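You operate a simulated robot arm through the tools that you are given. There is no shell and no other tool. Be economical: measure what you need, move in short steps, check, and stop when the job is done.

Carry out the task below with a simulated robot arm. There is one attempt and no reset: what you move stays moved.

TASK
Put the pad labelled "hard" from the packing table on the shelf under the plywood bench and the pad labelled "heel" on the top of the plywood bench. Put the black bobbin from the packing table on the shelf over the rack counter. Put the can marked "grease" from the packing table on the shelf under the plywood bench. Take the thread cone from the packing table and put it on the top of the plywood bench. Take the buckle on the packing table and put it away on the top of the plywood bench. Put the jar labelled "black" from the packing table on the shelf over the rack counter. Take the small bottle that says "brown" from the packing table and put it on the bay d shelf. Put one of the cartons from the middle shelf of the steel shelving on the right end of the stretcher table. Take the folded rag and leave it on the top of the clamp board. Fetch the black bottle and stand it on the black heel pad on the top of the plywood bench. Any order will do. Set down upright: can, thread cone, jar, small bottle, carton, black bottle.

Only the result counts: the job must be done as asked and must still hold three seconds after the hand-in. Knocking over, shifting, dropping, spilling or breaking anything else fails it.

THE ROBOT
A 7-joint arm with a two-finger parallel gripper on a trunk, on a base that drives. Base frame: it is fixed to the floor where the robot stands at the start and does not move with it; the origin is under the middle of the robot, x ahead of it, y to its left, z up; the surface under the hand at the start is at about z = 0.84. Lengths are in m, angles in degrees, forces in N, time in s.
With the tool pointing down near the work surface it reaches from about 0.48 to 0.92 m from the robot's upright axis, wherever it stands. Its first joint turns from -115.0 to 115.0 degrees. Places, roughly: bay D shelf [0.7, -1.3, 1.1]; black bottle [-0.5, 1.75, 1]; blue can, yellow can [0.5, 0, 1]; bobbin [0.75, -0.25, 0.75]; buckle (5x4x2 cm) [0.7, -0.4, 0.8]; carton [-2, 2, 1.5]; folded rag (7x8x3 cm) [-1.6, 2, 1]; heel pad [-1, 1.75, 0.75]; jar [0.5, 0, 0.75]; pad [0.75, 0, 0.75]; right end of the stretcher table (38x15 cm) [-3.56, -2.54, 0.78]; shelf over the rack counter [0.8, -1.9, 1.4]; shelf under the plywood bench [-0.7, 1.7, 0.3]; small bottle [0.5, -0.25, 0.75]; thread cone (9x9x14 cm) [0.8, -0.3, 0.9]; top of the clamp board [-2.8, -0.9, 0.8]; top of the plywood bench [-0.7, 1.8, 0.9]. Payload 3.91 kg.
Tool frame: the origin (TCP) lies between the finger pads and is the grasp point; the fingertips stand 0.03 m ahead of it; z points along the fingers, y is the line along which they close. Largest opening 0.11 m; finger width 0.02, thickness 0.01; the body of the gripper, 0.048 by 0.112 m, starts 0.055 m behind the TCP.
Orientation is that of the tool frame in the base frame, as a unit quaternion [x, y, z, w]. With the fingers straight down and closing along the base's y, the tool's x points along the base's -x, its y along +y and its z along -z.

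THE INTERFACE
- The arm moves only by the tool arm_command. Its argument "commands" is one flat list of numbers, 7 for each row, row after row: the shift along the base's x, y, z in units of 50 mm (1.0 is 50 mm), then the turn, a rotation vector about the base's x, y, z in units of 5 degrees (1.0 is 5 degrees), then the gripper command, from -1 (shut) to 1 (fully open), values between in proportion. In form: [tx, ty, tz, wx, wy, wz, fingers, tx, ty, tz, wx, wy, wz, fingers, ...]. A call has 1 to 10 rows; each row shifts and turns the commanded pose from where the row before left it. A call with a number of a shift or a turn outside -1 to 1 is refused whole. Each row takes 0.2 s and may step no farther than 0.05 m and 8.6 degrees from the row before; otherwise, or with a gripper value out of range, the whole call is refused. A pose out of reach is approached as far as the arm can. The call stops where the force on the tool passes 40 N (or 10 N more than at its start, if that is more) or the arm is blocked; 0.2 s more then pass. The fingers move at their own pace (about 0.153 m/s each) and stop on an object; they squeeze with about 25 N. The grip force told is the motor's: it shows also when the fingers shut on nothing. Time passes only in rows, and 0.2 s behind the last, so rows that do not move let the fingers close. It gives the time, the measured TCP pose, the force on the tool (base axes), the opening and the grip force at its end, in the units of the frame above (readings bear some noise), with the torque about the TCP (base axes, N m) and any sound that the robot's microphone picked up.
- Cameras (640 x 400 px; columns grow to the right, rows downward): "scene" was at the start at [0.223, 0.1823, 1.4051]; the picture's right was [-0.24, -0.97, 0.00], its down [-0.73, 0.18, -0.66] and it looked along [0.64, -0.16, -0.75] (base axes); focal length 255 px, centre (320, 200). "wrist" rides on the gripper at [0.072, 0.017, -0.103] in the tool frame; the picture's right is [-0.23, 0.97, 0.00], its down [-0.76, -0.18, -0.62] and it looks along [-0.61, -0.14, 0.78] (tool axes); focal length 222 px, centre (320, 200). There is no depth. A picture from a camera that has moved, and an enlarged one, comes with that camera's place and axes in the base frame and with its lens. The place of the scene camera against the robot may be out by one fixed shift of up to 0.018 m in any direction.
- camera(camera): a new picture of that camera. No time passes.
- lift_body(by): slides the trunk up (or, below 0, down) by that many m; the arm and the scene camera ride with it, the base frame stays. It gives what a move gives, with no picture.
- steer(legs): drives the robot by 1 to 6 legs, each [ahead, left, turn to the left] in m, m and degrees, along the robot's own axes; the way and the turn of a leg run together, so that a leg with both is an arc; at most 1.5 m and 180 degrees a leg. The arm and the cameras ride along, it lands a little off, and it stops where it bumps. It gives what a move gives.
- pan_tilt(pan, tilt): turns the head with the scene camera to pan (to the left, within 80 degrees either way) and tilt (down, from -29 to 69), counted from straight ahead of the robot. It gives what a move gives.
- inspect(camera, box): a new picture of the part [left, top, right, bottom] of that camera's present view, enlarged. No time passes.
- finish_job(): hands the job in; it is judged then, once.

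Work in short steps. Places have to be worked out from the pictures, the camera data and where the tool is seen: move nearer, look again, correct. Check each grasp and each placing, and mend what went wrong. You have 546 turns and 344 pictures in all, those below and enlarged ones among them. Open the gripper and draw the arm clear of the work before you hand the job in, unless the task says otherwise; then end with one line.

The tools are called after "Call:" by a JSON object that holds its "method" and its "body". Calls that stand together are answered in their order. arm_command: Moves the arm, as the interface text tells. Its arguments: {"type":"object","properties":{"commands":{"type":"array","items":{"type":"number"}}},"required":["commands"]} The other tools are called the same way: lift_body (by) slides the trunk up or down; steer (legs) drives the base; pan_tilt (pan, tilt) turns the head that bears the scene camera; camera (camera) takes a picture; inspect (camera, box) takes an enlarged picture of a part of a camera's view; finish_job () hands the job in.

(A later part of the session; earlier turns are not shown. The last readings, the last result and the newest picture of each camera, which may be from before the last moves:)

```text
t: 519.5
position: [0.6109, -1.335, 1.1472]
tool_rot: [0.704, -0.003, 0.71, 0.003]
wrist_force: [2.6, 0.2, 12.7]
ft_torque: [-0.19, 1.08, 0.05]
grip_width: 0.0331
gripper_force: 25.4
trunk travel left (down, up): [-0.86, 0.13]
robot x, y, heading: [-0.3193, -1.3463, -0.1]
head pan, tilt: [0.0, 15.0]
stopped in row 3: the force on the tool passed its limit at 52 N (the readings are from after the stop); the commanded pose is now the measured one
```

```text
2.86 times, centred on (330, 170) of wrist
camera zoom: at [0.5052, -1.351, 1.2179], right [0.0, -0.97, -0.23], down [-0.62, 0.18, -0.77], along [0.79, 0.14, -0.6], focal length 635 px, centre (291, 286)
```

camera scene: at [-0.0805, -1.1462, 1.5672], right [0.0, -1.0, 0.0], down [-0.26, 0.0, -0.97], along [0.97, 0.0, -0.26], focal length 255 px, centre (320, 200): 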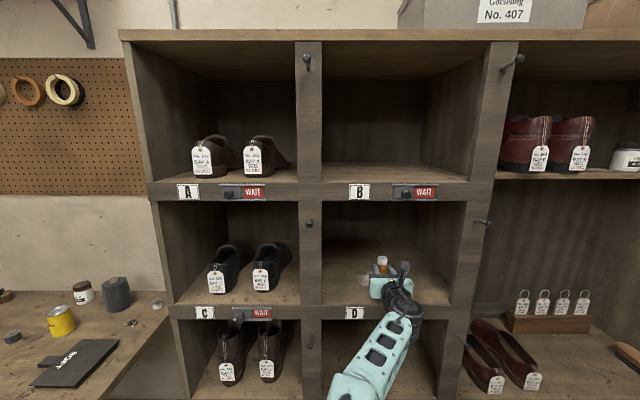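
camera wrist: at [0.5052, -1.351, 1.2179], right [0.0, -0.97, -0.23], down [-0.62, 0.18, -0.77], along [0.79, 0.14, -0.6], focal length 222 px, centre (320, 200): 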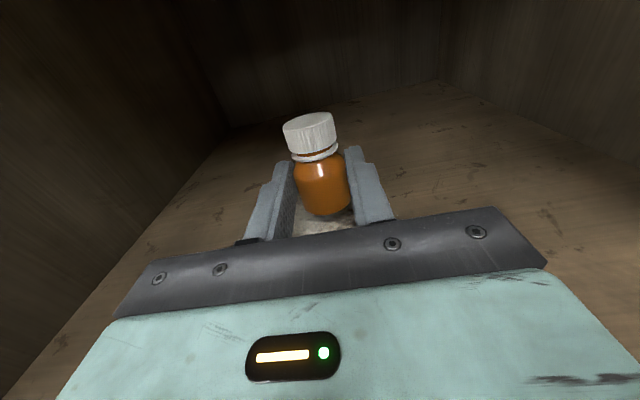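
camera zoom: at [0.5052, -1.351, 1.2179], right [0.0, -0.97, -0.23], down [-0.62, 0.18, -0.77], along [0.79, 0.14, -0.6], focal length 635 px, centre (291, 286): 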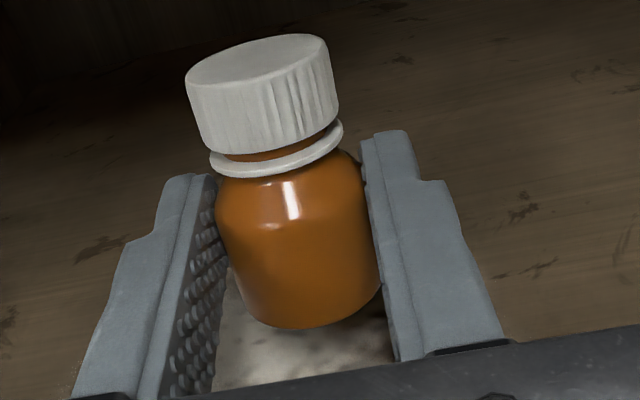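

The wrist joint is resting on the latch at the lip (right of the "D" tag). Lift, shift 9 cm left in the bay, and lower again.

Call:
{"method": "arm_command", "body": {"commands": [0, 0, 0.6, 0, 0, 0, -1, 0, 0.85, 0, 0, 0, 0, -1, 0, 0.85, 0, 0, 0, 0, -1]}}

Call:
{"method": "inspect", "body": {"camera": "scene", "box": [310, 220, 460, 330]}}

```text
t: 520.3
position: [0.6112, -1.2507, 1.1729]
tool_rot: [0.706, -0.002, 0.708, 0.002]
wrist_force: [0.3, -0.5, -0.8]
ft_torque: [-0.03, 0.03, 0.03]
grip_width: 0.0333
gripper_force: 24.9
trunk travel left (down, up): [-0.86, 0.13]
robot x, y, heading: [-0.3221, -1.345, 0.2]
head pan, tilt: [0.0, 15.0]
```

```text
3.64 times, centred on (385, 275) of scene
camera zoom: at [-0.0797, -1.1467, 1.5669], right [0.0, -1.0, 0.0], down [-0.26, 0.0, -0.97], along [0.97, 0.0, -0.26], focal length 928 px, centre (84, -73)
```

zoom: 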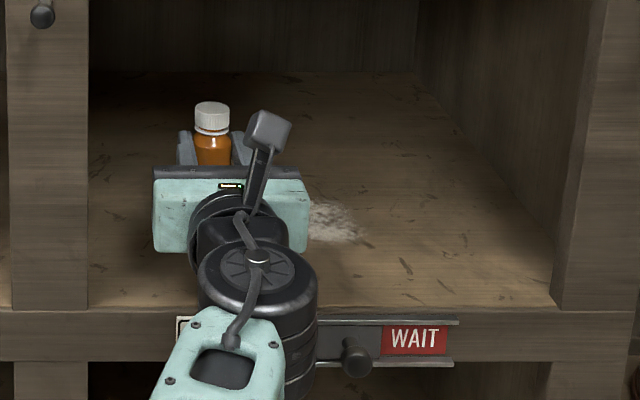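

Now clear of the knob. Lower in small steps.

Call:
{"method": "arm_command", "body": {"commands": [0, 0, -0.5, 0, 0, 0, -1, 0, 0, -0.4, 0, 0, 0, -1, 0, 0, -0.2, 0, 0, 0, -1, 0, 0, -0.15, 0, 0, 0, -1]}}

Call:
{"method": "inspect", "body": {"camera": "scene", "box": [310, 220, 460, 330]}}

```text
t: 520.9
position: [0.6123, -1.2501, 1.1464]
tool_rot: [0.699, -0.003, 0.715, 0.003]
wrist_force: [1.5, -0.7, 13.4]
ft_torque: [-0.08, 1.22, -0.04]
grip_width: 0.0331
gripper_force: 25.0
trunk travel left (down, up): [-0.86, 0.13]
robot x, y, heading: [-0.3206, -1.3451, 0.1]
head pan, tilt: [0.0, 15.0]
stopped in row 2: the force on the tool passed its limit at 58 N (the readings are from after the stop); the commanded pose is now the measured one
```

```text
3.64 times, centred on (385, 275) of scene
camera zoom: at [-0.0806, -1.1463, 1.5671], right [0.0, -1.0, 0.0], down [-0.26, 0.0, -0.97], along [0.97, 0.0, -0.26], focal length 928 px, centre (84, -73)
```

zoom: 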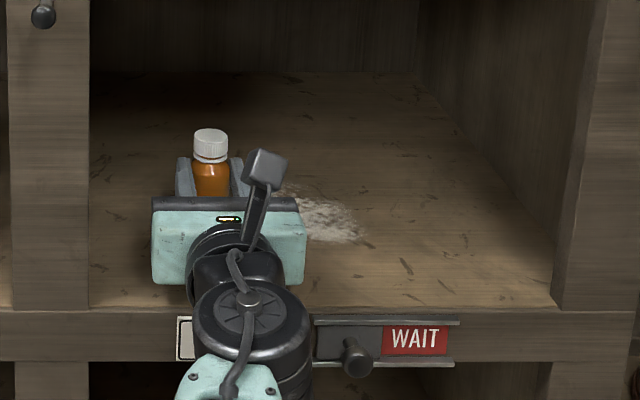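

The wrist housing catches the lip. Lift, pull back 4 cm so the housing stays in front of the lip, and retry.

Call:
{"method": "arm_command", "body": {"commands": [0, 0, 0.4, 0, 0, 0, -1, -0.75, 0, 0, 0, 0.06, 0, -1, 0, 0, -0.3, 0, 0, 0, -1, 0, 0, -0.2, 0, 0, 0, -1, 0, 0, -0.2, 0, 0, 0, -1, 0, 0, -0.2, 0, 0, 0, -1]}}

Call:
{"method": "inspect", "body": {"camera": "scene", "box": [310, 220, 460, 330]}}

Call:
{"method": "camera", "body": {"camera": "wrist"}}

```text
t: 522.0
position: [0.5736, -1.2507, 1.146]
tool_rot: [0.695, -0.006, 0.719, 0.005]
wrist_force: [1.7, -0.1, 11.5]
ft_torque: [-0.16, 0.68, 0.02]
grip_width: 0.0333
gripper_force: 24.8
trunk travel left (down, up): [-0.86, 0.13]
robot x, y, heading: [-0.3202, -1.3472, -0.0]
head pan, tilt: [0.0, 15.0]
stopped in row 5: the force on the tool passed its limit at 50 N (the readings are from after the stop); the commanded pose is now the measured one
```

```text
3.64 times, centred on (385, 275) of scene
camera zoom: at [-0.0804, -1.1463, 1.567], right [0.0, -1.0, 0.0], down [-0.26, 0.0, -0.97], along [0.97, 0.0, -0.26], focal length 928 px, centre (84, -73)
```

zoom: 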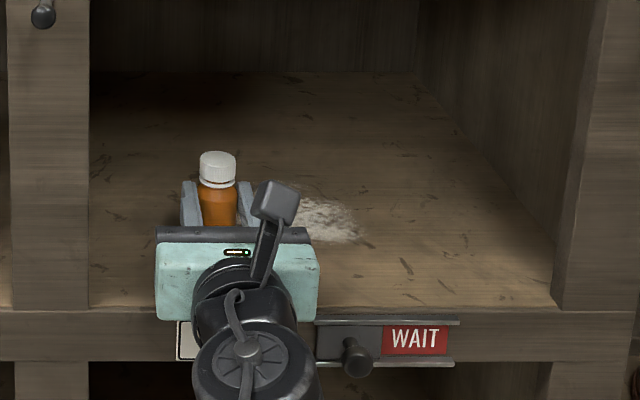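

```text
115 pictures are left
camera wrist: at [0.4661, -1.2658, 1.2157], right [-0.01, -0.97, -0.23], down [-0.6, 0.19, -0.78], along [0.8, 0.13, -0.58], focal length 222 px, centre (320, 200)
```

wrist: 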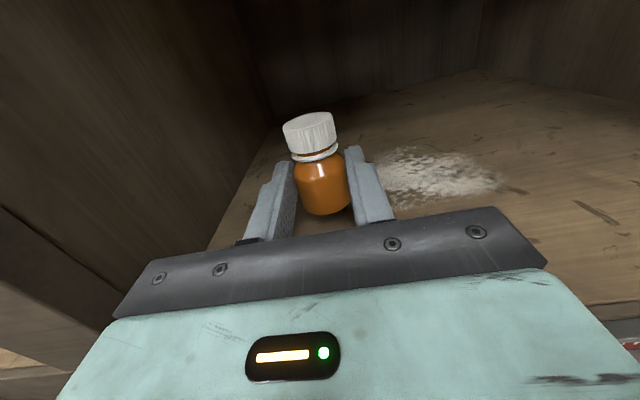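

Consistent contact height means the shelf surface itself is at z≈1.12 and gripper underside and bottle bottom are nearly level. Nose down ~3° and lower slightly so the bottle touches first.

Call:
{"method": "arm_command", "body": {"commands": [0, 0, 0.06, 0, 0.8, 0, -1, 0, 0, -0.04, 0, 0, 0, -1, 0, 0, -0.04, 0, 0, 0, -1, 0, 0, -0.04, 0, 0, 0, -1]}}

Call:
{"method": "inspect", "body": {"camera": "wrist", "box": [240, 100, 420, 240]}}

```text
t: 523.0
position: [0.5725, -1.2505, 1.1414]
tool_rot: [0.721, -0.005, 0.693, 0.004]
wrist_force: [3.2, -0.4, 7.5]
ft_torque: [-0.12, 0.35, 0.07]
grip_width: 0.0328
gripper_force: 25.1
trunk travel left (down, up): [-0.86, 0.13]
robot x, y, heading: [-0.3218, -1.3457, 0.1]
head pan, tilt: [0.0, 15.0]
```

```text
2.86 times, centred on (330, 170) of wrist
camera zoom: at [0.4716, -1.2655, 1.2187], right [-0.02, -0.97, -0.23], down [-0.65, 0.19, -0.74], along [0.76, 0.13, -0.64], focal length 635 px, centre (291, 286)
```

zoom: 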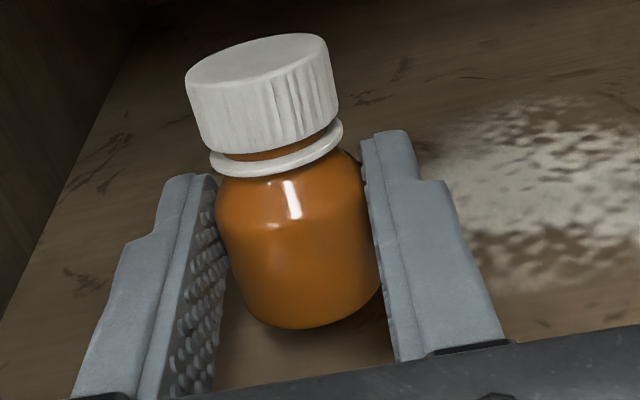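

Bottle is upright, a couple of mm above the shelf at most. Release and back out.

Call:
{"method": "arm_command", "body": {"commands": [0, 0, 0, 0, 0, 0, -0.4, 0, 0, 0, 0, 0, 0, 0.2, 0, 0, 0, 0, 0, 0, 0.5, 0, 0, 0.06, 0, 0, 0, 0.5]}}

Call:
{"method": "camera", "body": {"camera": "wrist"}}

```text
t: 524.0
position: [0.5743, -1.2499, 1.1417]
tool_rot: [0.722, -0.004, 0.692, 0.004]
wrist_force: [-0.7, 0.0, 1.0]
ft_torque: [0.01, 0.01, -0.01]
grip_width: 0.0826
gripper_force: 0.1
trunk travel left (down, up): [-0.86, 0.13]
robot x, y, heading: [-0.3206, -1.3465, -0.0]
head pan, tilt: [0.0, 15.0]
```

```text
113 pictures are left
camera wrist: at [0.4718, -1.2654, 1.2189], right [-0.02, -0.97, -0.23], down [-0.65, 0.19, -0.73], along [0.76, 0.13, -0.64], focal length 222 px, centre (320, 200)
```

wrist: 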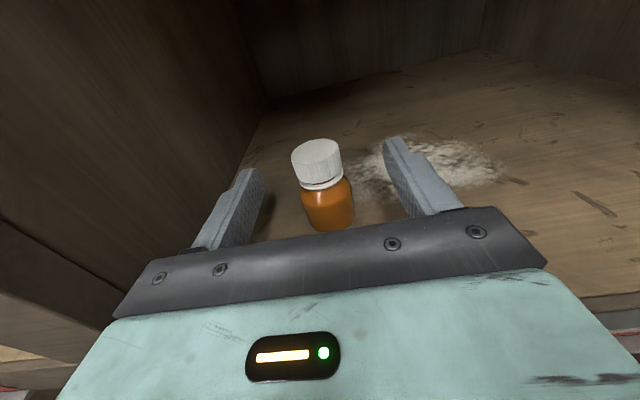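

Bottle stands upright in bay D. Back out.

Call:
{"method": "steer", "body": {"legs": [[-0.35, 0, 0]]}}

Call:
{"method": "camera", "body": {"camera": "scene"}}

Call:
{"method": "camera", "body": {"camera": "wrist"}}

```text
t: 526.3
position: [0.2241, -1.2512, 1.142]
tool_rot: [0.72, -0.004, 0.693, 0.004]
wrist_force: [-0.6, 0.2, -0.1]
ft_torque: [0.02, 0.02, 0.01]
grip_width: 0.0828
gripper_force: 0.1
trunk travel left (down, up): [-0.86, 0.13]
robot x, y, heading: [-0.6698, -1.3477, 0.1]
head pan, tilt: [0.0, 15.0]
```

```text
112 pictures are left
camera scene: at [-0.4285, -1.1465, 1.5669], right [0.0, -1.0, 0.0], down [-0.26, 0.0, -0.97], along [0.97, 0.0, -0.26], focal length 255 px, centre (320, 200)
```

scene: 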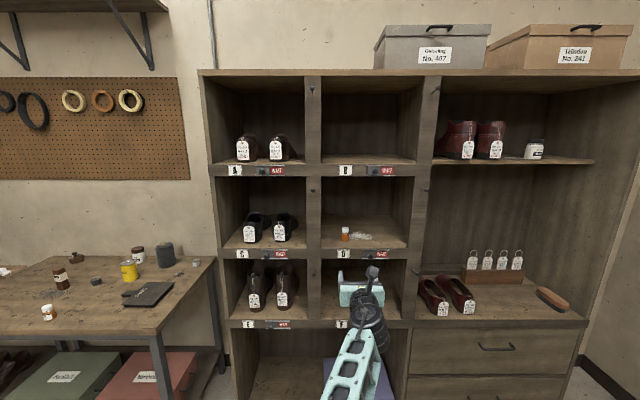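

```text
111 pictures are left
camera wrist: at [0.123, -1.266, 1.2206], right [-0.02, -0.97, -0.23], down [-0.65, 0.19, -0.74], along [0.76, 0.13, -0.64], focal length 222 px, centre (320, 200)
```

wrist: 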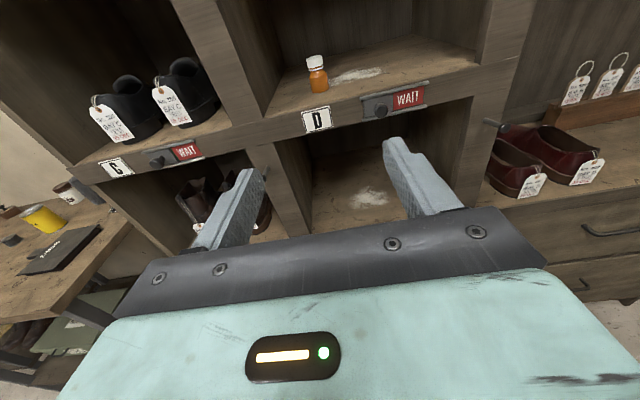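

Done with the brown bottle. Next the black bobbin at about (0.665,−0.052). Drive over in front of the packing table and lean the tool to ~55°.

Call:
{"method": "steer", "body": {"legs": [[0, 1.2, 0]]}}

Call:
{"method": "arm_command", "body": {"commands": [0, -0.2, 0, 0, 0.95, 0, 0.3, 0, -0.2, 0, 0, 0.95, 0, 0.3, 0, -0.2, 0, 0, 0.95, 0, 0.3, 0, -0.2, 0, 0, 0.95, 0, 0.3, 0, -0.2, 0, 0, 0.95, 0, 0.3, 0, -0.2, 0, 0, 0.95, 0, 0.3, 0, -0.2, 0, 0, 0.85, 0, 0.3]}}

Call:
{"method": "steer", "body": {"legs": [[0.25, 0, 0]]}}

Call:
{"method": "camera", "body": {"camera": "wrist"}}

Call:
{"method": "camera", "body": {"camera": "scene"}}

```text
t: 532.4
position: [0.224, -0.0474, 1.1435]
tool_rot: [0.721, -0.004, 0.693, 0.004]
wrist_force: [0.1, -0.2, -0.3]
ft_torque: [0.03, -0.04, 0.02]
grip_width: 0.0826
gripper_force: 0.0
trunk travel left (down, up): [-0.86, 0.13]
robot x, y, heading: [-0.6671, -0.1465, 0.0]
head pan, tilt: [0.0, 15.0]
```

```text
t: 534.0
position: [0.2234, -0.117, 1.1422]
tool_rot: [0.888, -0.002, 0.46, 0.004]
wrist_force: [0.0, 0.3, 0.6]
ft_torque: [-0.04, 0.0, 0.02]
grip_width: 0.0715
gripper_force: 0.1
trunk travel left (down, up): [-0.86, 0.13]
robot x, y, heading: [-0.674, -0.1465, 0.1]
head pan, tilt: [0.0, 15.0]
```

```text
t: 535.8
position: [0.4748, -0.1193, 1.1427]
tool_rot: [0.887, -0.004, 0.461, 0.005]
wrist_force: [-0.4, 0.0, 0.2]
ft_torque: [-0.01, -0.03, 0.03]
grip_width: 0.0717
gripper_force: 0.0
trunk travel left (down, up): [-0.86, 0.13]
robot x, y, heading: [-0.4181, -0.1431, 0.0]
head pan, tilt: [0.0, 15.0]
```

```text
110 pictures are left
camera wrist: at [0.4306, -0.1337, 1.2628], right [-0.14, -0.97, -0.18], down [-0.95, 0.19, -0.27], along [0.29, 0.13, -0.95], focal length 222 px, centre (320, 200)
```

wrist: 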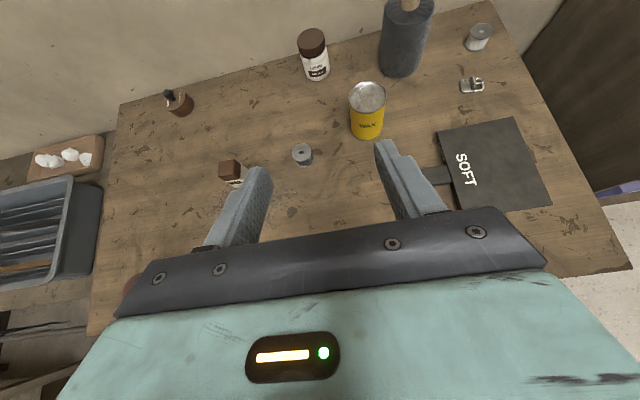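

```text
109 pictures are left
camera scene: at [-0.1779, 0.0558, 1.5669], right [0.0, -1.0, 0.0], down [-0.26, 0.0, -0.97], along [0.97, 0.0, -0.26], focal length 255 px, centre (320, 200)
```

scene: 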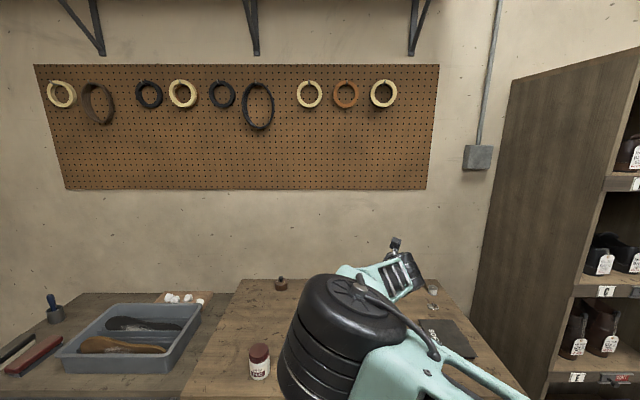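

Bobbin top at (0.651,−0.058). Move above it and look again.

Call:
{"method": "arm_command", "body": {"commands": [0.64, 0.25, -0.5, 0, 0, 0, 0.3, 0.64, 0.25, -0.5, 0, 0, 0, 0.3, 0.64, 0.25, -0.5, 0, 0, 0, 0.3, 0.64, 0.25, -0.5, 0, 0, 0, 0.3, 0.6, 0.2, -0.6, 0, 0, 0, 0.3]}}

Call:
{"method": "camera", "body": {"camera": "wrist"}}

```text
t: 537.0
position: [0.632, -0.0595, 1.0138]
tool_rot: [0.888, 0.0, 0.461, 0.008]
wrist_force: [-0.8, 0.4, 0.5]
ft_torque: [0.02, 0.01, -0.02]
grip_width: 0.0715
gripper_force: 0.0
trunk travel left (down, up): [-0.86, 0.13]
robot x, y, heading: [-0.4152, -0.1465, -0.0]
head pan, tilt: [0.0, 15.0]
```

```text
108 pictures are left
camera wrist: at [0.588, -0.0744, 1.1321], right [-0.14, -0.98, -0.17], down [-0.95, 0.18, -0.27], along [0.29, 0.13, -0.95], focal length 222 px, centre (320, 200)
```

wrist: 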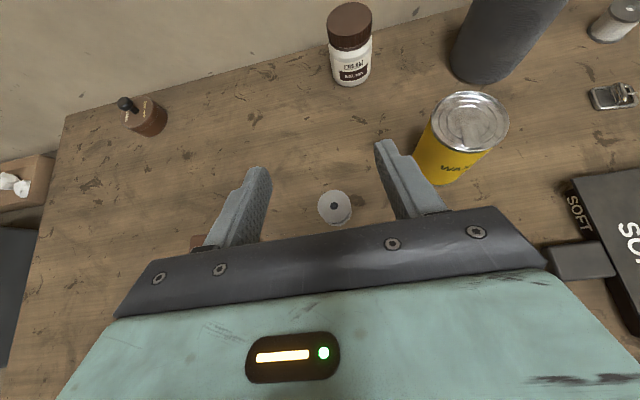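

Centre on (0.657,−0.056) and descend around it.

Call:
{"method": "arm_command", "body": {"commands": [0.12, 0.08, -0.9, 0, 0, 0, 0.3, 0, 0, -0.9, 0, 0, 0, 0.3, 0, 0, -0.7, 0, 0, 0, 0.3, 0, 0, -0.32, 0, 0, 0, 0.3]}}

Call:
{"method": "camera", "body": {"camera": "wrist"}}

```text
t: 538.0
position: [0.6175, -0.0682, 0.9159]
tool_rot: [0.887, -0.003, 0.461, 0.005]
wrist_force: [0.2, 0.3, 0.0]
ft_torque: [0.03, 0.04, 0.02]
grip_width: 0.0715
gripper_force: 0.1
out of reach, approached as far as the arm can: row 1, 2, 3, 4
trunk travel left (down, up): [-0.86, 0.13]
robot x, y, heading: [-0.4203, -0.1459, -0.1]
head pan, tilt: [0.0, 15.0]
```

```text
107 pictures are left
camera wrist: at [0.5733, -0.0837, 1.0355], right [-0.14, -0.97, -0.18], down [-0.95, 0.19, -0.27], along [0.29, 0.13, -0.95], focal length 222 px, centre (320, 200)
```

wrist: 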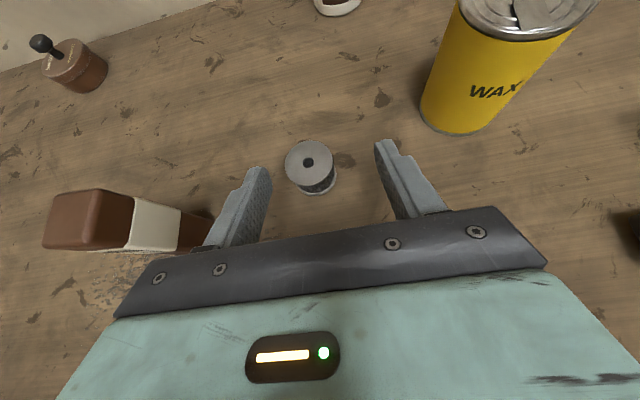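

Out of reach; drive the base 9 cm closer and redo the last part.

Call:
{"method": "arm_command", "body": {"commands": [0, 0, 0.5, 0, 0, 0, 0.3, -0.8, 0.1, 0.2, 0, 0, 0, 0.3, -0.8, 0.1, 0, 0, 0, 0, 0.3]}}

Call:
{"method": "steer", "body": {"legs": [[0.09, 0, 0]]}}

Call:
{"method": "camera", "body": {"camera": "wrist"}}

```text
t: 538.8
position: [0.5383, -0.0602, 0.9514]
tool_rot: [0.887, -0.003, 0.461, 0.006]
wrist_force: [0.9, 0.3, -0.7]
ft_torque: [0.02, -0.04, -0.01]
grip_width: 0.0713
gripper_force: 0.1
trunk travel left (down, up): [-0.86, 0.13]
robot x, y, heading: [-0.4183, -0.1449, -0.1]
head pan, tilt: [0.0, 15.0]
```

```text
t: 539.9
position: [0.6279, -0.058, 0.9512]
tool_rot: [0.887, -0.003, 0.461, 0.005]
wrist_force: [-0.2, 0.7, -0.5]
ft_torque: [-0.01, 0.01, -0.02]
grip_width: 0.0715
gripper_force: 0.1
trunk travel left (down, up): [-0.86, 0.13]
robot x, y, heading: [-0.3277, -0.1458, 0.1]
head pan, tilt: [0.0, 15.0]
```

```text
106 pictures are left
camera wrist: at [0.5838, -0.0732, 1.0709], right [-0.14, -0.97, -0.18], down [-0.95, 0.19, -0.27], along [0.29, 0.13, -0.95], focal length 222 px, centre (320, 200)
```

wrist: 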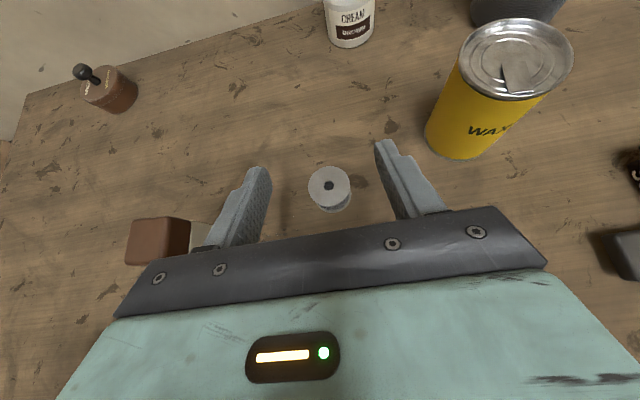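

Descend the last 83 mm.

Call:
{"method": "arm_command", "body": {"commands": [0.15, 0.02, -0.6, 0, 0, 0, 0.3, 0.15, 0, -0.6, 0, 0, 0, 0.3, 0, 0, -0.44, 0, 0, 0, 0.3]}}

Call:
{"method": "camera", "body": {"camera": "wrist"}}

```text
t: 540.7
position: [0.642, -0.0568, 0.8702]
tool_rot: [0.888, -0.004, 0.46, 0.006]
wrist_force: [-0.1, 0.8, 0.7]
ft_torque: [-0.03, 0.0, -0.03]
grip_width: 0.0713
gripper_force: 0.1
trunk travel left (down, up): [-0.86, 0.13]
robot x, y, heading: [-0.3304, -0.1457, 0.1]
head pan, tilt: [0.0, 15.0]
```

```text
105 pictures are left
camera wrist: at [0.5992, -0.0721, 0.9887], right [-0.14, -0.97, -0.18], down [-0.95, 0.19, -0.27], along [0.29, 0.13, -0.95], focal length 222 px, centre (320, 200)
```

wrist: 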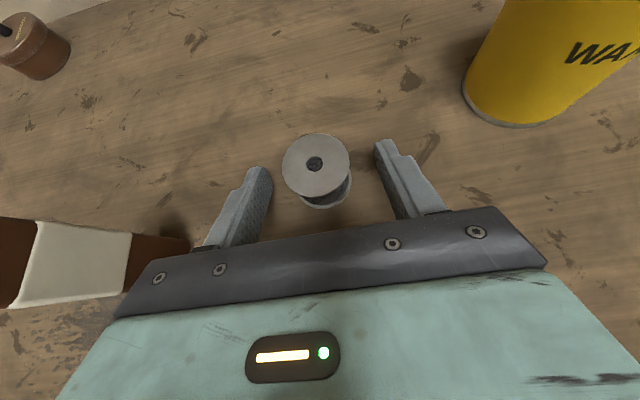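

Bobbin is between the fingertips. Close and lift.

Call:
{"method": "arm_command", "body": {"commands": [0.08, 0, -0.03, 0, 0, 0, 0.3, 0, 0, 0, 0, 0, 0, -1, 0, 0, 0, 0, 0, 0, -1, 0, 0, 0, 0, 0, 0, -1, 0, 0, 0.5, 0, 0, 0, -1, 0, 0, 0.8, 0, 0, 0, -1, -0.2, 0, 0.8, 0, 0, 0, -1, -0.3, 0, 0.8, 0, 0, 0, -1]}}

Call:
{"method": "camera", "body": {"camera": "wrist"}}

```text
t: 542.5
position: [0.6223, -0.0556, 1.0122]
tool_rot: [0.888, -0.003, 0.461, 0.005]
wrist_force: [0.9, 0.6, -0.9]
ft_torque: [0.03, 0.01, 0.01]
grip_width: 0.0395
gripper_force: 25.2
trunk travel left (down, up): [-0.86, 0.13]
robot x, y, heading: [-0.3333, -0.1483, 0.1]
head pan, tilt: [0.0, 15.0]
```

```text
104 pictures are left
camera wrist: at [0.5779, -0.0724, 1.1322], right [-0.14, -0.97, -0.18], down [-0.95, 0.19, -0.27], along [0.29, 0.13, -0.95], focal length 222 px, centre (320, 200)
```

wrist: 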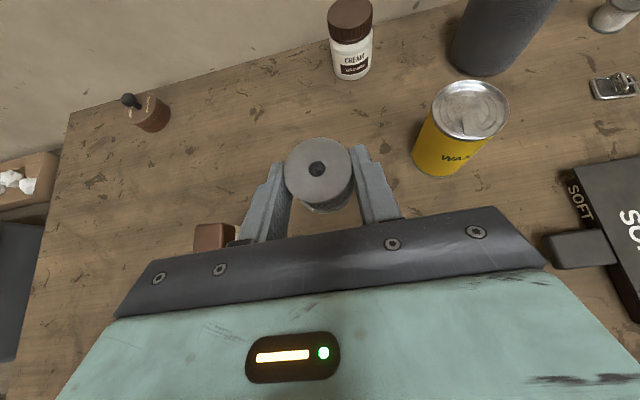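

Bobbin held. Back off, raise, and head to the rack shelf.

Call:
{"method": "steer", "body": {"legs": [[-0.45, 0, 0]]}}

Call:
{"method": "lift_body", "body": {"by": 0.13}}

Call:
{"method": "arm_command", "body": {"commands": [-0.2, -0.2, 0.8, 0, 0, 0, -1, -0.2, -0.2, 0.8, 0, 0, 0, -1, -0.2, -0.2, 0.8, 0, 0, 0, -1, -0.2, -0.2, 0.8, 0, 0, 0, -1, 0, -0.2, 0.8, 0, 0, 0, -1, 0, -0.2, 0.8, 0, 0, 0, -1, 0, -0.2, 0.8, 0, 0, 0, -1, 0, -0.2, 0.8, 0, 0, 0, -1, 0, -0.2, 0.8, 0, 0, 0, -1]}}

Call:
{"method": "steer", "body": {"legs": [[0, -1.0, 0], [0, -1.03, 0]]}}

Call:
{"method": "camera", "body": {"camera": "scene"}}

Call:
{"method": "camera", "body": {"camera": "wrist"}}

```text
t: 545.2
position: [0.1724, -0.0528, 1.0129]
tool_rot: [0.887, 0.0, 0.462, 0.003]
wrist_force: [0.6, -0.2, -1.1]
ft_torque: [0.01, 0.0, 0.02]
grip_width: 0.0391
gripper_force: 24.9
trunk travel left (down, up): [-0.86, 0.13]
robot x, y, heading: [-0.7814, -0.1462, 0.2]
head pan, tilt: [0.0, 15.0]
```

```text
t: 546.8
position: [0.1713, -0.0538, 1.1432]
tool_rot: [0.888, -0.002, 0.461, 0.005]
wrist_force: [0.9, 1.0, -0.8]
ft_torque: [0.02, 0.01, 0.04]
grip_width: 0.0391
gripper_force: 25.2
trunk travel left (down, up): [-0.99, 0.0]
robot x, y, heading: [-0.7764, -0.1477, 0.1]
head pan, tilt: [0.0, 15.0]
```

```text
t: 548.8
position: [0.1301, -0.1434, 1.5023]
tool_rot: [0.888, -0.001, 0.46, 0.003]
wrist_force: [-0.5, 0.0, -0.3]
ft_torque: [0.0, 0.0, 0.02]
grip_width: 0.0394
gripper_force: 25.5
trunk travel left (down, up): [-0.99, 0.0]
robot x, y, heading: [-0.7793, -0.1466, 0.3]
head pan, tilt: [0.0, 15.0]
```

```text
t: 558.9
position: [0.1286, -2.175, 1.5025]
tool_rot: [0.888, -0.008, 0.46, 0.008]
wrist_force: [0.3, -1.1, -0.8]
ft_torque: [-0.01, 0.01, -0.02]
grip_width: 0.0393
gripper_force: 25.1
trunk travel left (down, up): [-0.99, 0.0]
robot x, y, heading: [-0.7789, -2.1663, -0.5]
head pan, tilt: [0.0, 15.0]
```

```text
103 pictures are left
camera scene: at [-0.5396, -1.9676, 1.6969], right [-0.01, -1.0, 0.0], down [-0.26, 0.0, -0.97], along [0.97, -0.01, -0.26], focal length 255 px, centre (320, 200)
```

scene: 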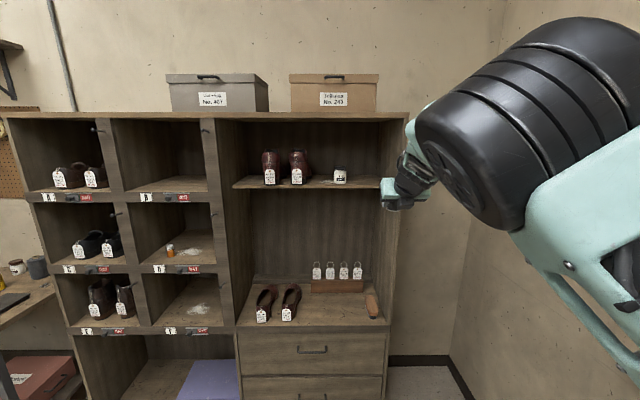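

```text
102 pictures are left
camera wrist: at [0.0839, -2.1912, 1.6217], right [-0.15, -0.97, -0.18], down [-0.94, 0.2, -0.27], along [0.29, 0.13, -0.95], focal length 222 px, centre (320, 200)
```

wrist: 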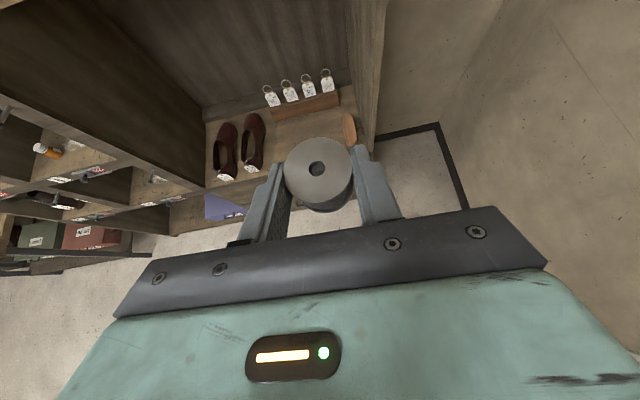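

Line is good (TCP y −2.175, between jar and side panel). Drive in in two stages.

Call:
{"method": "steer", "body": {"legs": [[0.36, 0.005, 0.5]]}}

Call:
{"method": "camera", "body": {"camera": "wrist"}}

Call:
{"method": "camera", "body": {"camera": "scene"}}

```text
t: 561.2
position: [0.4876, -2.166, 1.5015]
tool_rot: [0.888, -0.004, 0.46, 0.005]
wrist_force: [1.1, 0.2, -0.4]
ft_torque: [0.0, 0.0, -0.02]
grip_width: 0.0391
gripper_force: 24.8
trunk travel left (down, up): [-0.99, 0.0]
robot x, y, heading: [-0.4186, -2.1638, -0.1]
head pan, tilt: [0.0, 15.0]
```

```text
101 pictures are left
camera wrist: at [0.4438, -2.1804, 1.6218], right [-0.14, -0.97, -0.18], down [-0.95, 0.19, -0.27], along [0.29, 0.13, -0.95], focal length 222 px, centre (320, 200)
```

wrist: 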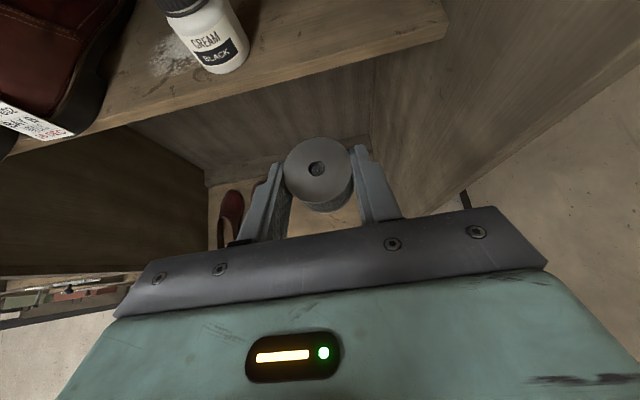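

```text
100 pictures are left
camera scene: at [-0.1817, -1.9622, 1.6969], right [0.0, -1.0, 0.0], down [-0.26, 0.0, -0.97], along [0.97, 0.0, -0.26], focal length 255 px, centre (320, 200)
```

scene: 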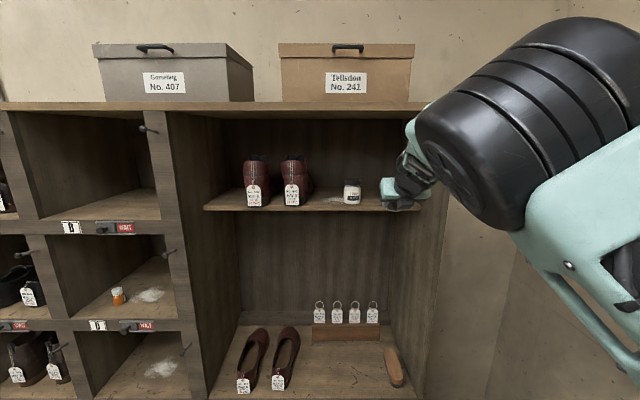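

Jar edge y≈−2.108, shelf end −2.306, front x≈0.65. Drive 0.195 further, 2 cm right, then lower.

Call:
{"method": "steer", "body": {"legs": [[0.195, -0.02, 0]]}}

Call:
{"method": "arm_command", "body": {"commands": [0, 0, -0.3, 0, 0, 0, -1, 0, 0, -0.15, 0, 0, 0, -1]}}

Call:
{"method": "camera", "body": {"camera": "wrist"}}

Call:
{"method": "inspect", "body": {"camera": "scene", "box": [340, 150, 540, 275]}}

```text
t: 562.8
position: [0.6828, -2.1867, 1.5029]
tool_rot: [0.888, -0.005, 0.461, 0.006]
wrist_force: [0.1, 0.0, 0.1]
ft_torque: [0.0, 0.0, 0.0]
grip_width: 0.0392
gripper_force: 25.3
trunk travel left (down, up): [-0.99, 0.0]
robot x, y, heading: [-0.2247, -2.1811, -0.2]
head pan, tilt: [0.0, 15.0]
```

```text
t: 563.4
position: [0.6821, -2.1868, 1.4789]
tool_rot: [0.888, -0.005, 0.461, 0.006]
wrist_force: [-1.0, 0.5, -1.2]
ft_torque: [0.04, -0.01, -0.02]
grip_width: 0.0393
gripper_force: 25.3
trunk travel left (down, up): [-0.99, 0.0]
robot x, y, heading: [-0.2271, -2.1834, 0.1]
head pan, tilt: [0.0, 15.0]
```

```text
99 pictures are left
camera wrist: at [0.639, -2.2021, 1.5989], right [-0.14, -0.97, -0.18], down [-0.95, 0.19, -0.27], along [0.29, 0.13, -0.95], focal length 222 px, centre (320, 200)
```

wrist: 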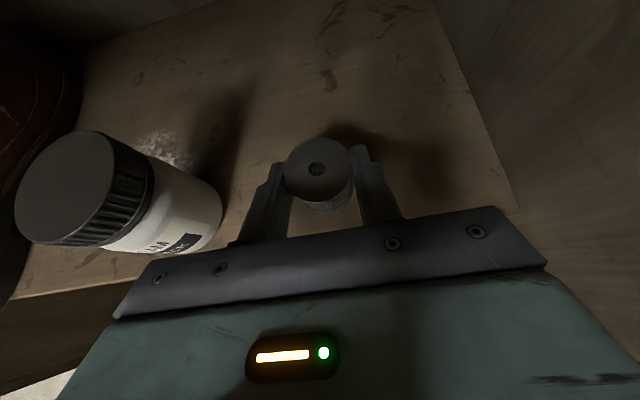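

```text
3.20 times, centred on (440, 212) of scene
camera zoom: at [0.014, -1.9827, 1.6969], right [0.0, -1.0, 0.0], down [-0.26, 0.0, -0.97], along [0.97, 0.0, -0.26], focal length 816 px, centre (-64, 160)
```

zoom: 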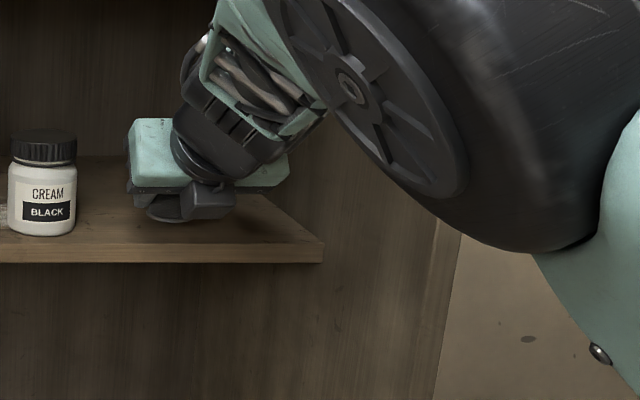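

All clear. Lower to contact.

Call:
{"method": "arm_command", "body": {"commands": [0, 0, -0.1, 0, 0, 0, -1, 0, 0, -0.08, 0, 0, 0, -1, 0, 0, -0.06, 0, 0, 0, -1, 0, 0, -0.06, 0, 0, 0, -1]}}

```text
t: 564.4
position: [0.6828, -2.1861, 1.4682]
tool_rot: [0.886, -0.004, 0.463, 0.005]
wrist_force: [1.9, 1.5, 14.1]
ft_torque: [0.14, -0.13, 0.05]
grip_width: 0.0391
gripper_force: 24.8
trunk travel left (down, up): [-0.99, 0.0]
robot x, y, heading: [-0.2258, -2.1832, 0.0]
head pan, tilt: [0.0, 15.0]
```

Contact. Release, rise slightly, and back out.

Call:
{"method": "arm_command", "body": {"commands": [0, 0, 0.02, 0, 0, 0, -0.6, 0, 0, 0, 0, 0, 0, 0.1, 0, 0, 0, 0, 0, 0, 0.1, 0, 0, 0.8, 0, 0, 0, 0.1, 0, 0, 0.2, 0, 0, 0, 0.1]}}

Call:
{"method": "camera", "body": {"camera": "wrist"}}

Call:
{"method": "steer", "body": {"legs": [[-0.5, 0, 0]]}}

Call:
{"method": "camera", "body": {"camera": "scene"}}

```text
t: 565.6
position: [0.6841, -2.1868, 1.5144]
tool_rot: [0.888, -0.005, 0.461, 0.005]
wrist_force: [0.0, 0.3, -0.6]
ft_torque: [-0.03, 0.03, 0.0]
grip_width: 0.0605
gripper_force: 0.0
trunk travel left (down, up): [-0.99, 0.0]
robot x, y, heading: [-0.2276, -2.1846, -0.1]
head pan, tilt: [0.0, 15.0]
```

```text
97 pictures are left
camera wrist: at [0.6392, -2.2011, 1.6344], right [-0.14, -0.97, -0.18], down [-0.95, 0.19, -0.26], along [0.29, 0.13, -0.95], focal length 222 px, centre (320, 200)
```

wrist: 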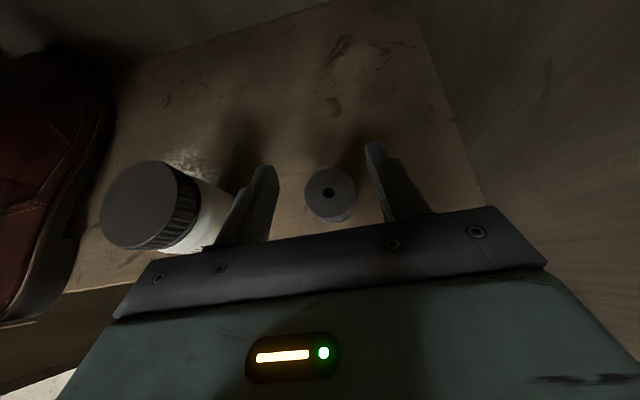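

```text
t: 568.6
position: [0.1758, -2.1831, 1.5153]
tool_rot: [0.887, -0.003, 0.461, 0.005]
wrist_force: [0.0, -0.3, 0.0]
ft_torque: [-0.01, 0.0, -0.02]
grip_width: 0.0604
gripper_force: 0.1
trunk travel left (down, up): [-0.99, 0.0]
robot x, y, heading: [-0.7342, -2.1834, 0.2]
head pan, tilt: [0.0, 15.0]
```

```text
96 pictures are left
camera scene: at [-0.4947, -1.9821, 1.6969], right [0.0, -1.0, 0.0], down [-0.26, 0.0, -0.97], along [0.97, 0.0, -0.26], focal length 255 px, centre (320, 200)
```

scene: 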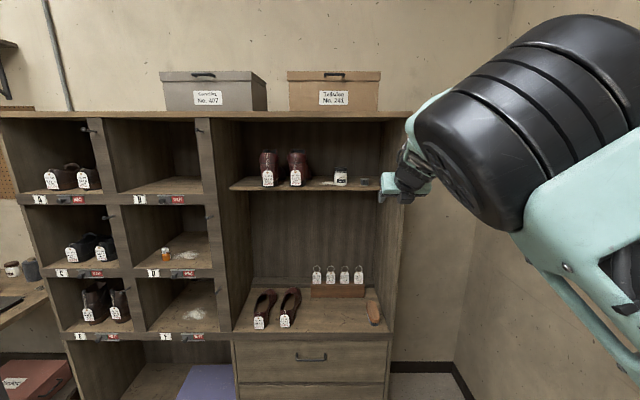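

Bobbin and jar are in place. Next the thread cone, with a vertical tool. Drive back to the packing table and bring the tool upright.

Call:
{"method": "steer", "body": {"legs": [[0, 0.95, 0], [0, 0.93, 0]]}}

Call:
{"method": "lift_body", "body": {"by": -0.2}}

Call:
{"method": "arm_command", "body": {"commands": [-0.2, 0, -0.2, 0, 1, 0, 1, -0.2, 0, -0.2, 0, 1, 0, 1, -0.2, 0, -0.2, 0, 1, 0, 1, -0.2, 0, -0.2, 0, 1, 0, 1, -0.2, 0, -0.2, 0, 1, 0, 1, -0.2, 0, -0.2, 0, 1, 0, 1, -0.2, 0, -0.2, 0, 1, 0, 1, -0.2, 0, -0.2, 0, 1, 0, 1, -0.2, 0, -0.2, 0, 1, 0, 1, -0.2, 0, -0.2, 0, 1, 0, 1]}}

Call:
{"method": "arm_command", "body": {"commands": [0, 0, 0, 0, 1, 0, 1]}}

Call:
{"method": "camera", "body": {"camera": "scene"}}

```text
t: 578.0
position: [0.1689, -0.3011, 1.5159]
tool_rot: [0.887, -0.004, 0.461, 0.005]
wrist_force: [0.0, 0.2, -0.1]
ft_torque: [0.02, 0.01, -0.02]
grip_width: 0.0605
gripper_force: 0.0
trunk travel left (down, up): [-0.99, 0.0]
robot x, y, heading: [-0.7448, -0.3002, -0.4]
head pan, tilt: [0.0, 15.0]
```

```text
t: 580.2
position: [0.1691, -0.3013, 1.3158]
tool_rot: [0.887, -0.004, 0.461, 0.006]
wrist_force: [-0.6, 0.5, -0.5]
ft_torque: [-0.02, -0.04, 0.01]
grip_width: 0.0606
gripper_force: 0.0
trunk travel left (down, up): [-0.79, 0.2]
robot x, y, heading: [-0.7421, -0.2994, -0.2]
head pan, tilt: [0.0, 15.0]
```

```text
t: 582.4
position: [0.068, -0.3008, 1.2143]
tool_rot: [0.999, -0.001, 0.042, 0.006]
wrist_force: [0.1, 0.6, -0.2]
ft_torque: [0.0, 0.0, 0.01]
grip_width: 0.11
gripper_force: 0.0
trunk travel left (down, up): [-0.79, 0.2]
robot x, y, heading: [-0.7417, -0.2999, -0.1]
head pan, tilt: [0.0, 15.0]
```

```text
t: 582.8
position: [0.0692, -0.3009, 1.2153]
tool_rot: [1.0, -0.002, -0.002, 0.006]
wrist_force: [-0.5, 0.8, -0.7]
ft_torque: [0.0, -0.02, 0.03]
grip_width: 0.11
gripper_force: 0.0
trunk travel left (down, up): [-0.79, 0.2]
robot x, y, heading: [-0.741, -0.3017, -0.1]
head pan, tilt: [0.0, 15.0]
```

```text
95 pictures are left
camera scene: at [-0.5008, -0.0985, 1.4969], right [0.0, -1.0, 0.0], down [-0.26, 0.0, -0.97], along [0.97, 0.0, -0.26], focal length 255 px, centre (320, 200)
```

scene: 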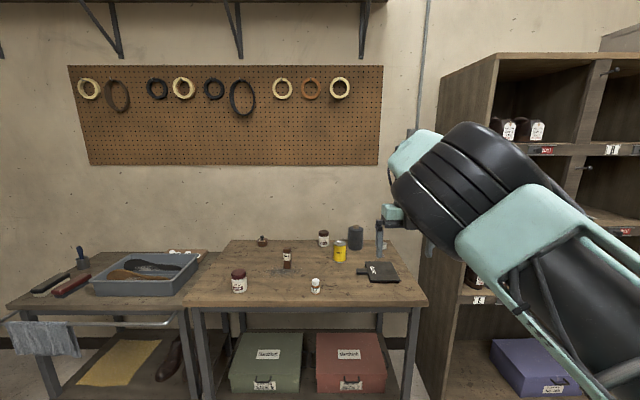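

Tool vertical. Drive up to the table; TCP passes well above the objects.

Call:
{"method": "steer", "body": {"legs": [[0.35, 0.05, 0], [0.34, 0.02, 0]]}}

Call:
{"method": "camera", "body": {"camera": "wrist"}}

```text
t: 586.9
position: [0.7611, -0.2365, 1.2149]
tool_rot: [1.0, -0.004, -0.001, 0.006]
wrist_force: [0.4, -0.4, 0.7]
ft_torque: [-0.01, 0.04, 0.01]
grip_width: 0.1102
gripper_force: 0.1
trunk travel left (down, up): [-0.79, 0.2]
robot x, y, heading: [-0.0462, -0.2289, 0.0]
head pan, tilt: [0.0, 15.0]
```

```text
94 pictures are left
camera wrist: at [0.8325, -0.2516, 1.3192], right [-0.23, -0.97, 0.01], down [-0.76, 0.19, 0.62], along [-0.61, 0.14, -0.78], focal length 222 px, centre (320, 200)
```

wrist: 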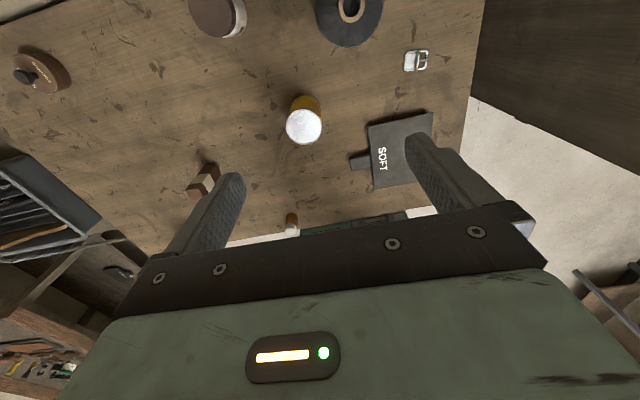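

Cone core at (0.835,−0.292), buckle at (0.739,−0.412). Move above the cone.

Call:
{"method": "arm_command", "body": {"commands": [0.5, -0.37, 0, 0, 0, 0, 1, 0.5, -0.37, 0, 0, 0, 0, 1, 0.48, -0.37, -0.4, 0, 0, 0, 1, 0, 0, -0.8, 0, 0, 0, 1]}}

Call:
{"method": "camera", "body": {"camera": "wrist"}}

Call:
{"method": "inspect", "body": {"camera": "scene", "box": [280, 200, 480, 325]}}

```text
t: 587.9
position: [0.8346, -0.292, 1.1546]
tool_rot: [1.0, -0.004, -0.001, 0.006]
wrist_force: [-0.4, -0.1, 0.6]
ft_torque: [0.01, -0.03, -0.03]
grip_width: 0.1101
gripper_force: 0.2
trunk travel left (down, up): [-0.79, 0.2]
robot x, y, heading: [-0.0509, -0.2293, -0.2]
head pan, tilt: [0.0, 15.0]
```

```text
93 pictures are left
camera wrist: at [0.9067, -0.3078, 1.2585], right [-0.23, -0.97, 0.01], down [-0.76, 0.19, 0.62], along [-0.61, 0.14, -0.78], focal length 222 px, centre (320, 200)
```

wrist: 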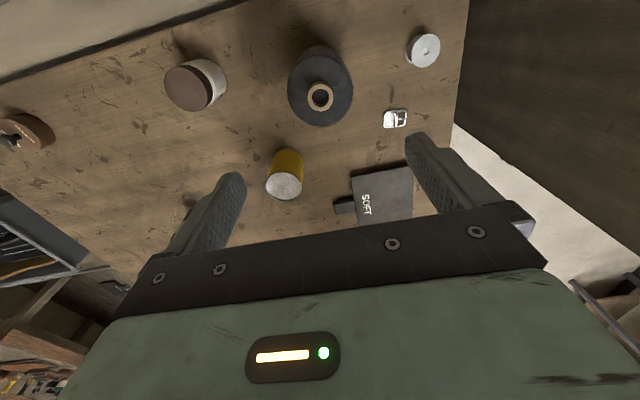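

```text
3.20 times, centred on (380, 262) of scene
camera zoom: at [0.1924, -0.0311, 1.497], right [0.0, -1.0, 0.0], down [-0.26, 0.0, -0.97], along [0.97, 0.0, -0.26], focal length 816 px, centre (128, 0)
```

zoom: 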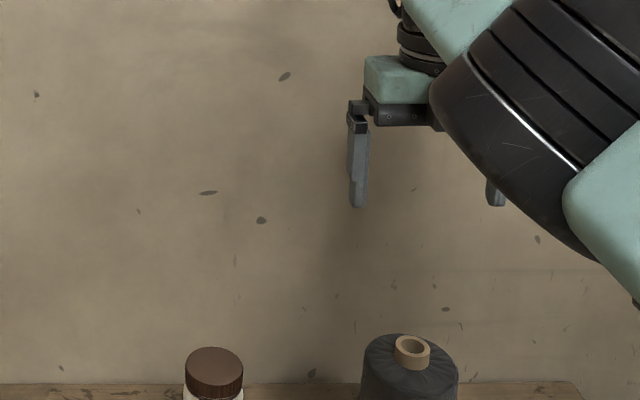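

Centre (0.841,−0.294). Descend around the cone to TCP z≈0.945.

Call:
{"method": "arm_command", "body": {"commands": [0.06, -0.02, -0.9, 0, 0, 0, 1, 0.06, -0.02, -0.9, 0, 0, 0, 1, 0, 0, -0.9, 0, 0, 0, 1, 0, 0, -0.8, 0, 0, 0, 1]}}

Call:
{"method": "camera", "body": {"camera": "wrist"}}

Call:
{"method": "camera", "body": {"camera": "scene"}}

```text
t: 588.9
position: [0.8405, -0.2943, 0.9788]
tool_rot: [1.0, -0.004, -0.001, 0.006]
wrist_force: [0.1, -0.3, 0.5]
ft_torque: [-0.03, -0.02, -0.01]
grip_width: 0.11
gripper_force: 0.1
trunk travel left (down, up): [-0.79, 0.2]
robot x, y, heading: [-0.0469, -0.2319, -0.2]
head pan, tilt: [0.0, 15.0]
```

```text
91 pictures are left
camera wrist: at [0.9118, -0.3102, 1.0835], right [-0.23, -0.97, 0.01], down [-0.76, 0.19, 0.62], along [-0.61, 0.14, -0.78], focal length 222 px, centre (320, 200)
```

wrist: 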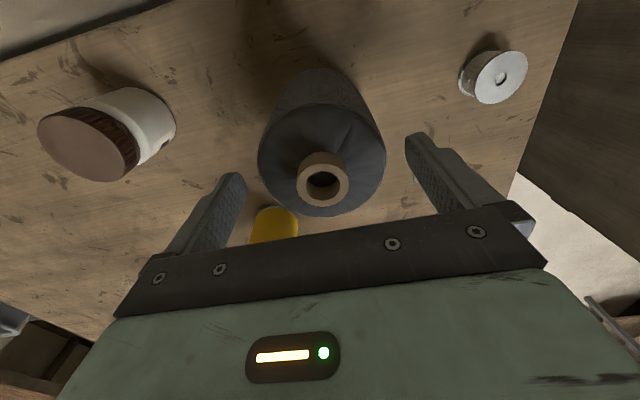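

```text
90 pictures are left
camera scene: at [0.1923, -0.0309, 1.497], right [0.0, -1.0, 0.0], down [-0.26, 0.0, -0.97], along [0.97, 0.0, -0.26], focal length 255 px, centre (320, 200)
```

scene: 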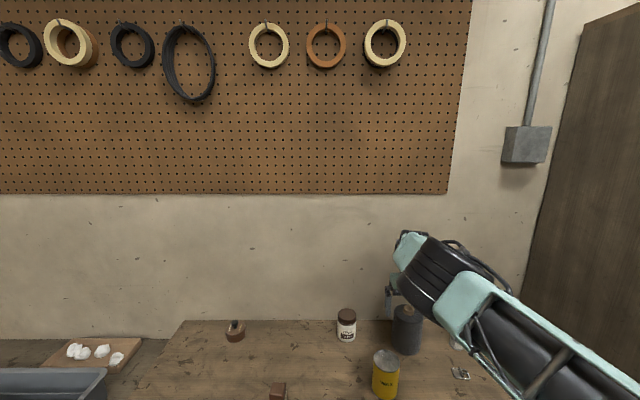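

Cone core is centred. Lower 35 mm and close.

Call:
{"method": "arm_command", "body": {"commands": [0, 0, -0.35, 0, 0, 0, 1, 0, 0, -0.35, 0, 0, 0, 1, 0, 0, 0, 0, 0, 0, 0.5, 0, 0, 0, 0, 0, 0, -1, 0, 0, 0, 0, 0, 0, -1, 0, 0, 0, 0, 0, 0, -1]}}

Call:
{"method": "arm_command", "body": {"commands": [0, 0, 0.4, 0, 0, 0, -1, 0, 0, 0.8, 0, 0, 0, -1, 0, 0, 0.8, 0, 0, 0, -1, 0, 0, 0.8, 0, 0, 0, -1, 0, 0, 0.8, 0, 0, 0, -1, -0.6, 0, 0.5, 0, 0, 0, -1, -0.6, 0, 0, 0, 0, 0, -1]}}

Call:
{"method": "camera", "body": {"camera": "wrist"}}

```text
t: 590.3
position: [0.8406, -0.2945, 0.9443]
tool_rot: [1.0, -0.002, -0.001, 0.006]
wrist_force: [-0.4, 0.0, -0.3]
ft_torque: [0.0, -0.05, -0.01]
grip_width: 0.0834
gripper_force: 25.4
trunk travel left (down, up): [-0.79, 0.2]
robot x, y, heading: [-0.0497, -0.2334, -0.3]
head pan, tilt: [0.0, 15.0]
```

```text
t: 591.9
position: [0.7815, -0.2933, 1.1491]
tool_rot: [1.0, -0.003, -0.001, 0.006]
wrist_force: [1.3, -1.0, -2.5]
ft_torque: [0.06, 0.01, 0.02]
grip_width: 0.0833
gripper_force: 25.1
trunk travel left (down, up): [-0.79, 0.2]
robot x, y, heading: [-0.0486, -0.2307, -0.1]
head pan, tilt: [0.0, 15.0]
```

```text
89 pictures are left
camera wrist: at [0.8526, -0.3101, 1.254], right [-0.23, -0.97, 0.01], down [-0.76, 0.19, 0.62], along [-0.61, 0.14, -0.78], focal length 222 px, centre (320, 200)
```

wrist: 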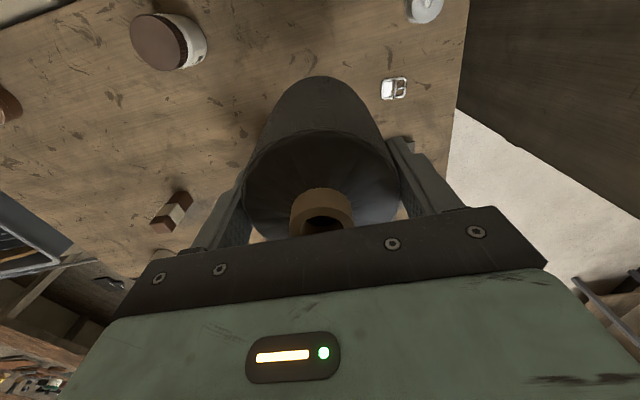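

Cone held upright. Raise, back off, turn to the bench.

Call:
{"method": "lift_body", "body": {"by": 0.15}}

Call:
{"method": "steer", "body": {"legs": [[-0.35, 0, 0], [0, 0, 90], [0.85, 0.11, 0]]}}

Call:
{"method": "pan_tilt", "body": {"pan": 0, "tilt": 40}}

Call:
{"method": "camera", "body": {"camera": "scene"}}

```text
t: 593.6
position: [0.7822, -0.2926, 1.3002]
tool_rot: [1.0, -0.003, -0.001, 0.006]
wrist_force: [-1.1, -0.2, -3.5]
ft_torque: [0.05, -0.01, -0.03]
grip_width: 0.0834
gripper_force: 25.4
trunk travel left (down, up): [-0.94, 0.05]
robot x, y, heading: [-0.0474, -0.2287, -0.3]
head pan, tilt: [0.0, 15.0]
```

```text
t: 603.9
position: [-0.4752, 1.4555, 1.2996]
tool_rot: [0.702, 0.712, 0.003, 0.005]
wrist_force: [0.0, -0.5, -2.6]
ft_torque: [0.02, -0.01, 0.0]
grip_width: 0.0836
gripper_force: 24.6
trunk travel left (down, up): [-0.94, 0.05]
robot x, y, heading: [-0.5207, 0.6273, 91.1]
head pan, tilt: [0.0, 15.0]
```

```text
t: 604.8
position: [-0.4748, 1.4573, 1.2993]
tool_rot: [0.702, 0.713, 0.004, 0.005]
wrist_force: [0.4, -0.1, -2.1]
ft_torque: [-0.04, -0.01, 0.03]
grip_width: 0.0837
gripper_force: 25.1
trunk travel left (down, up): [-0.94, 0.05]
robot x, y, heading: [-0.5193, 0.6221, 91.4]
head pan, tilt: [0.0, 40.0]
```

```text
88 pictures are left
camera scene: at [-0.7229, 0.845, 1.6074], right [1.0, 0.02, 0.0], down [0.01, -0.64, -0.77], along [-0.01, 0.77, -0.64], focal length 255 px, centre (320, 200)
```

scene: 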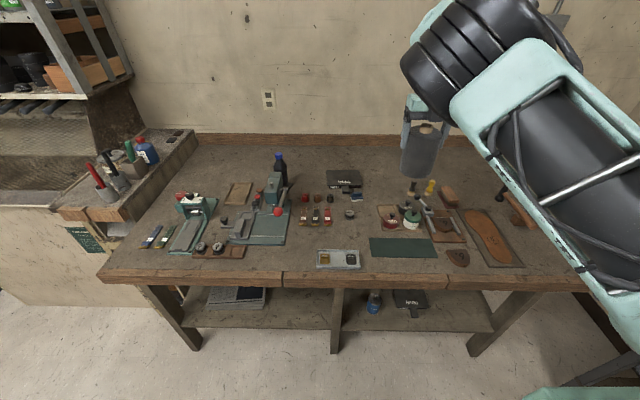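

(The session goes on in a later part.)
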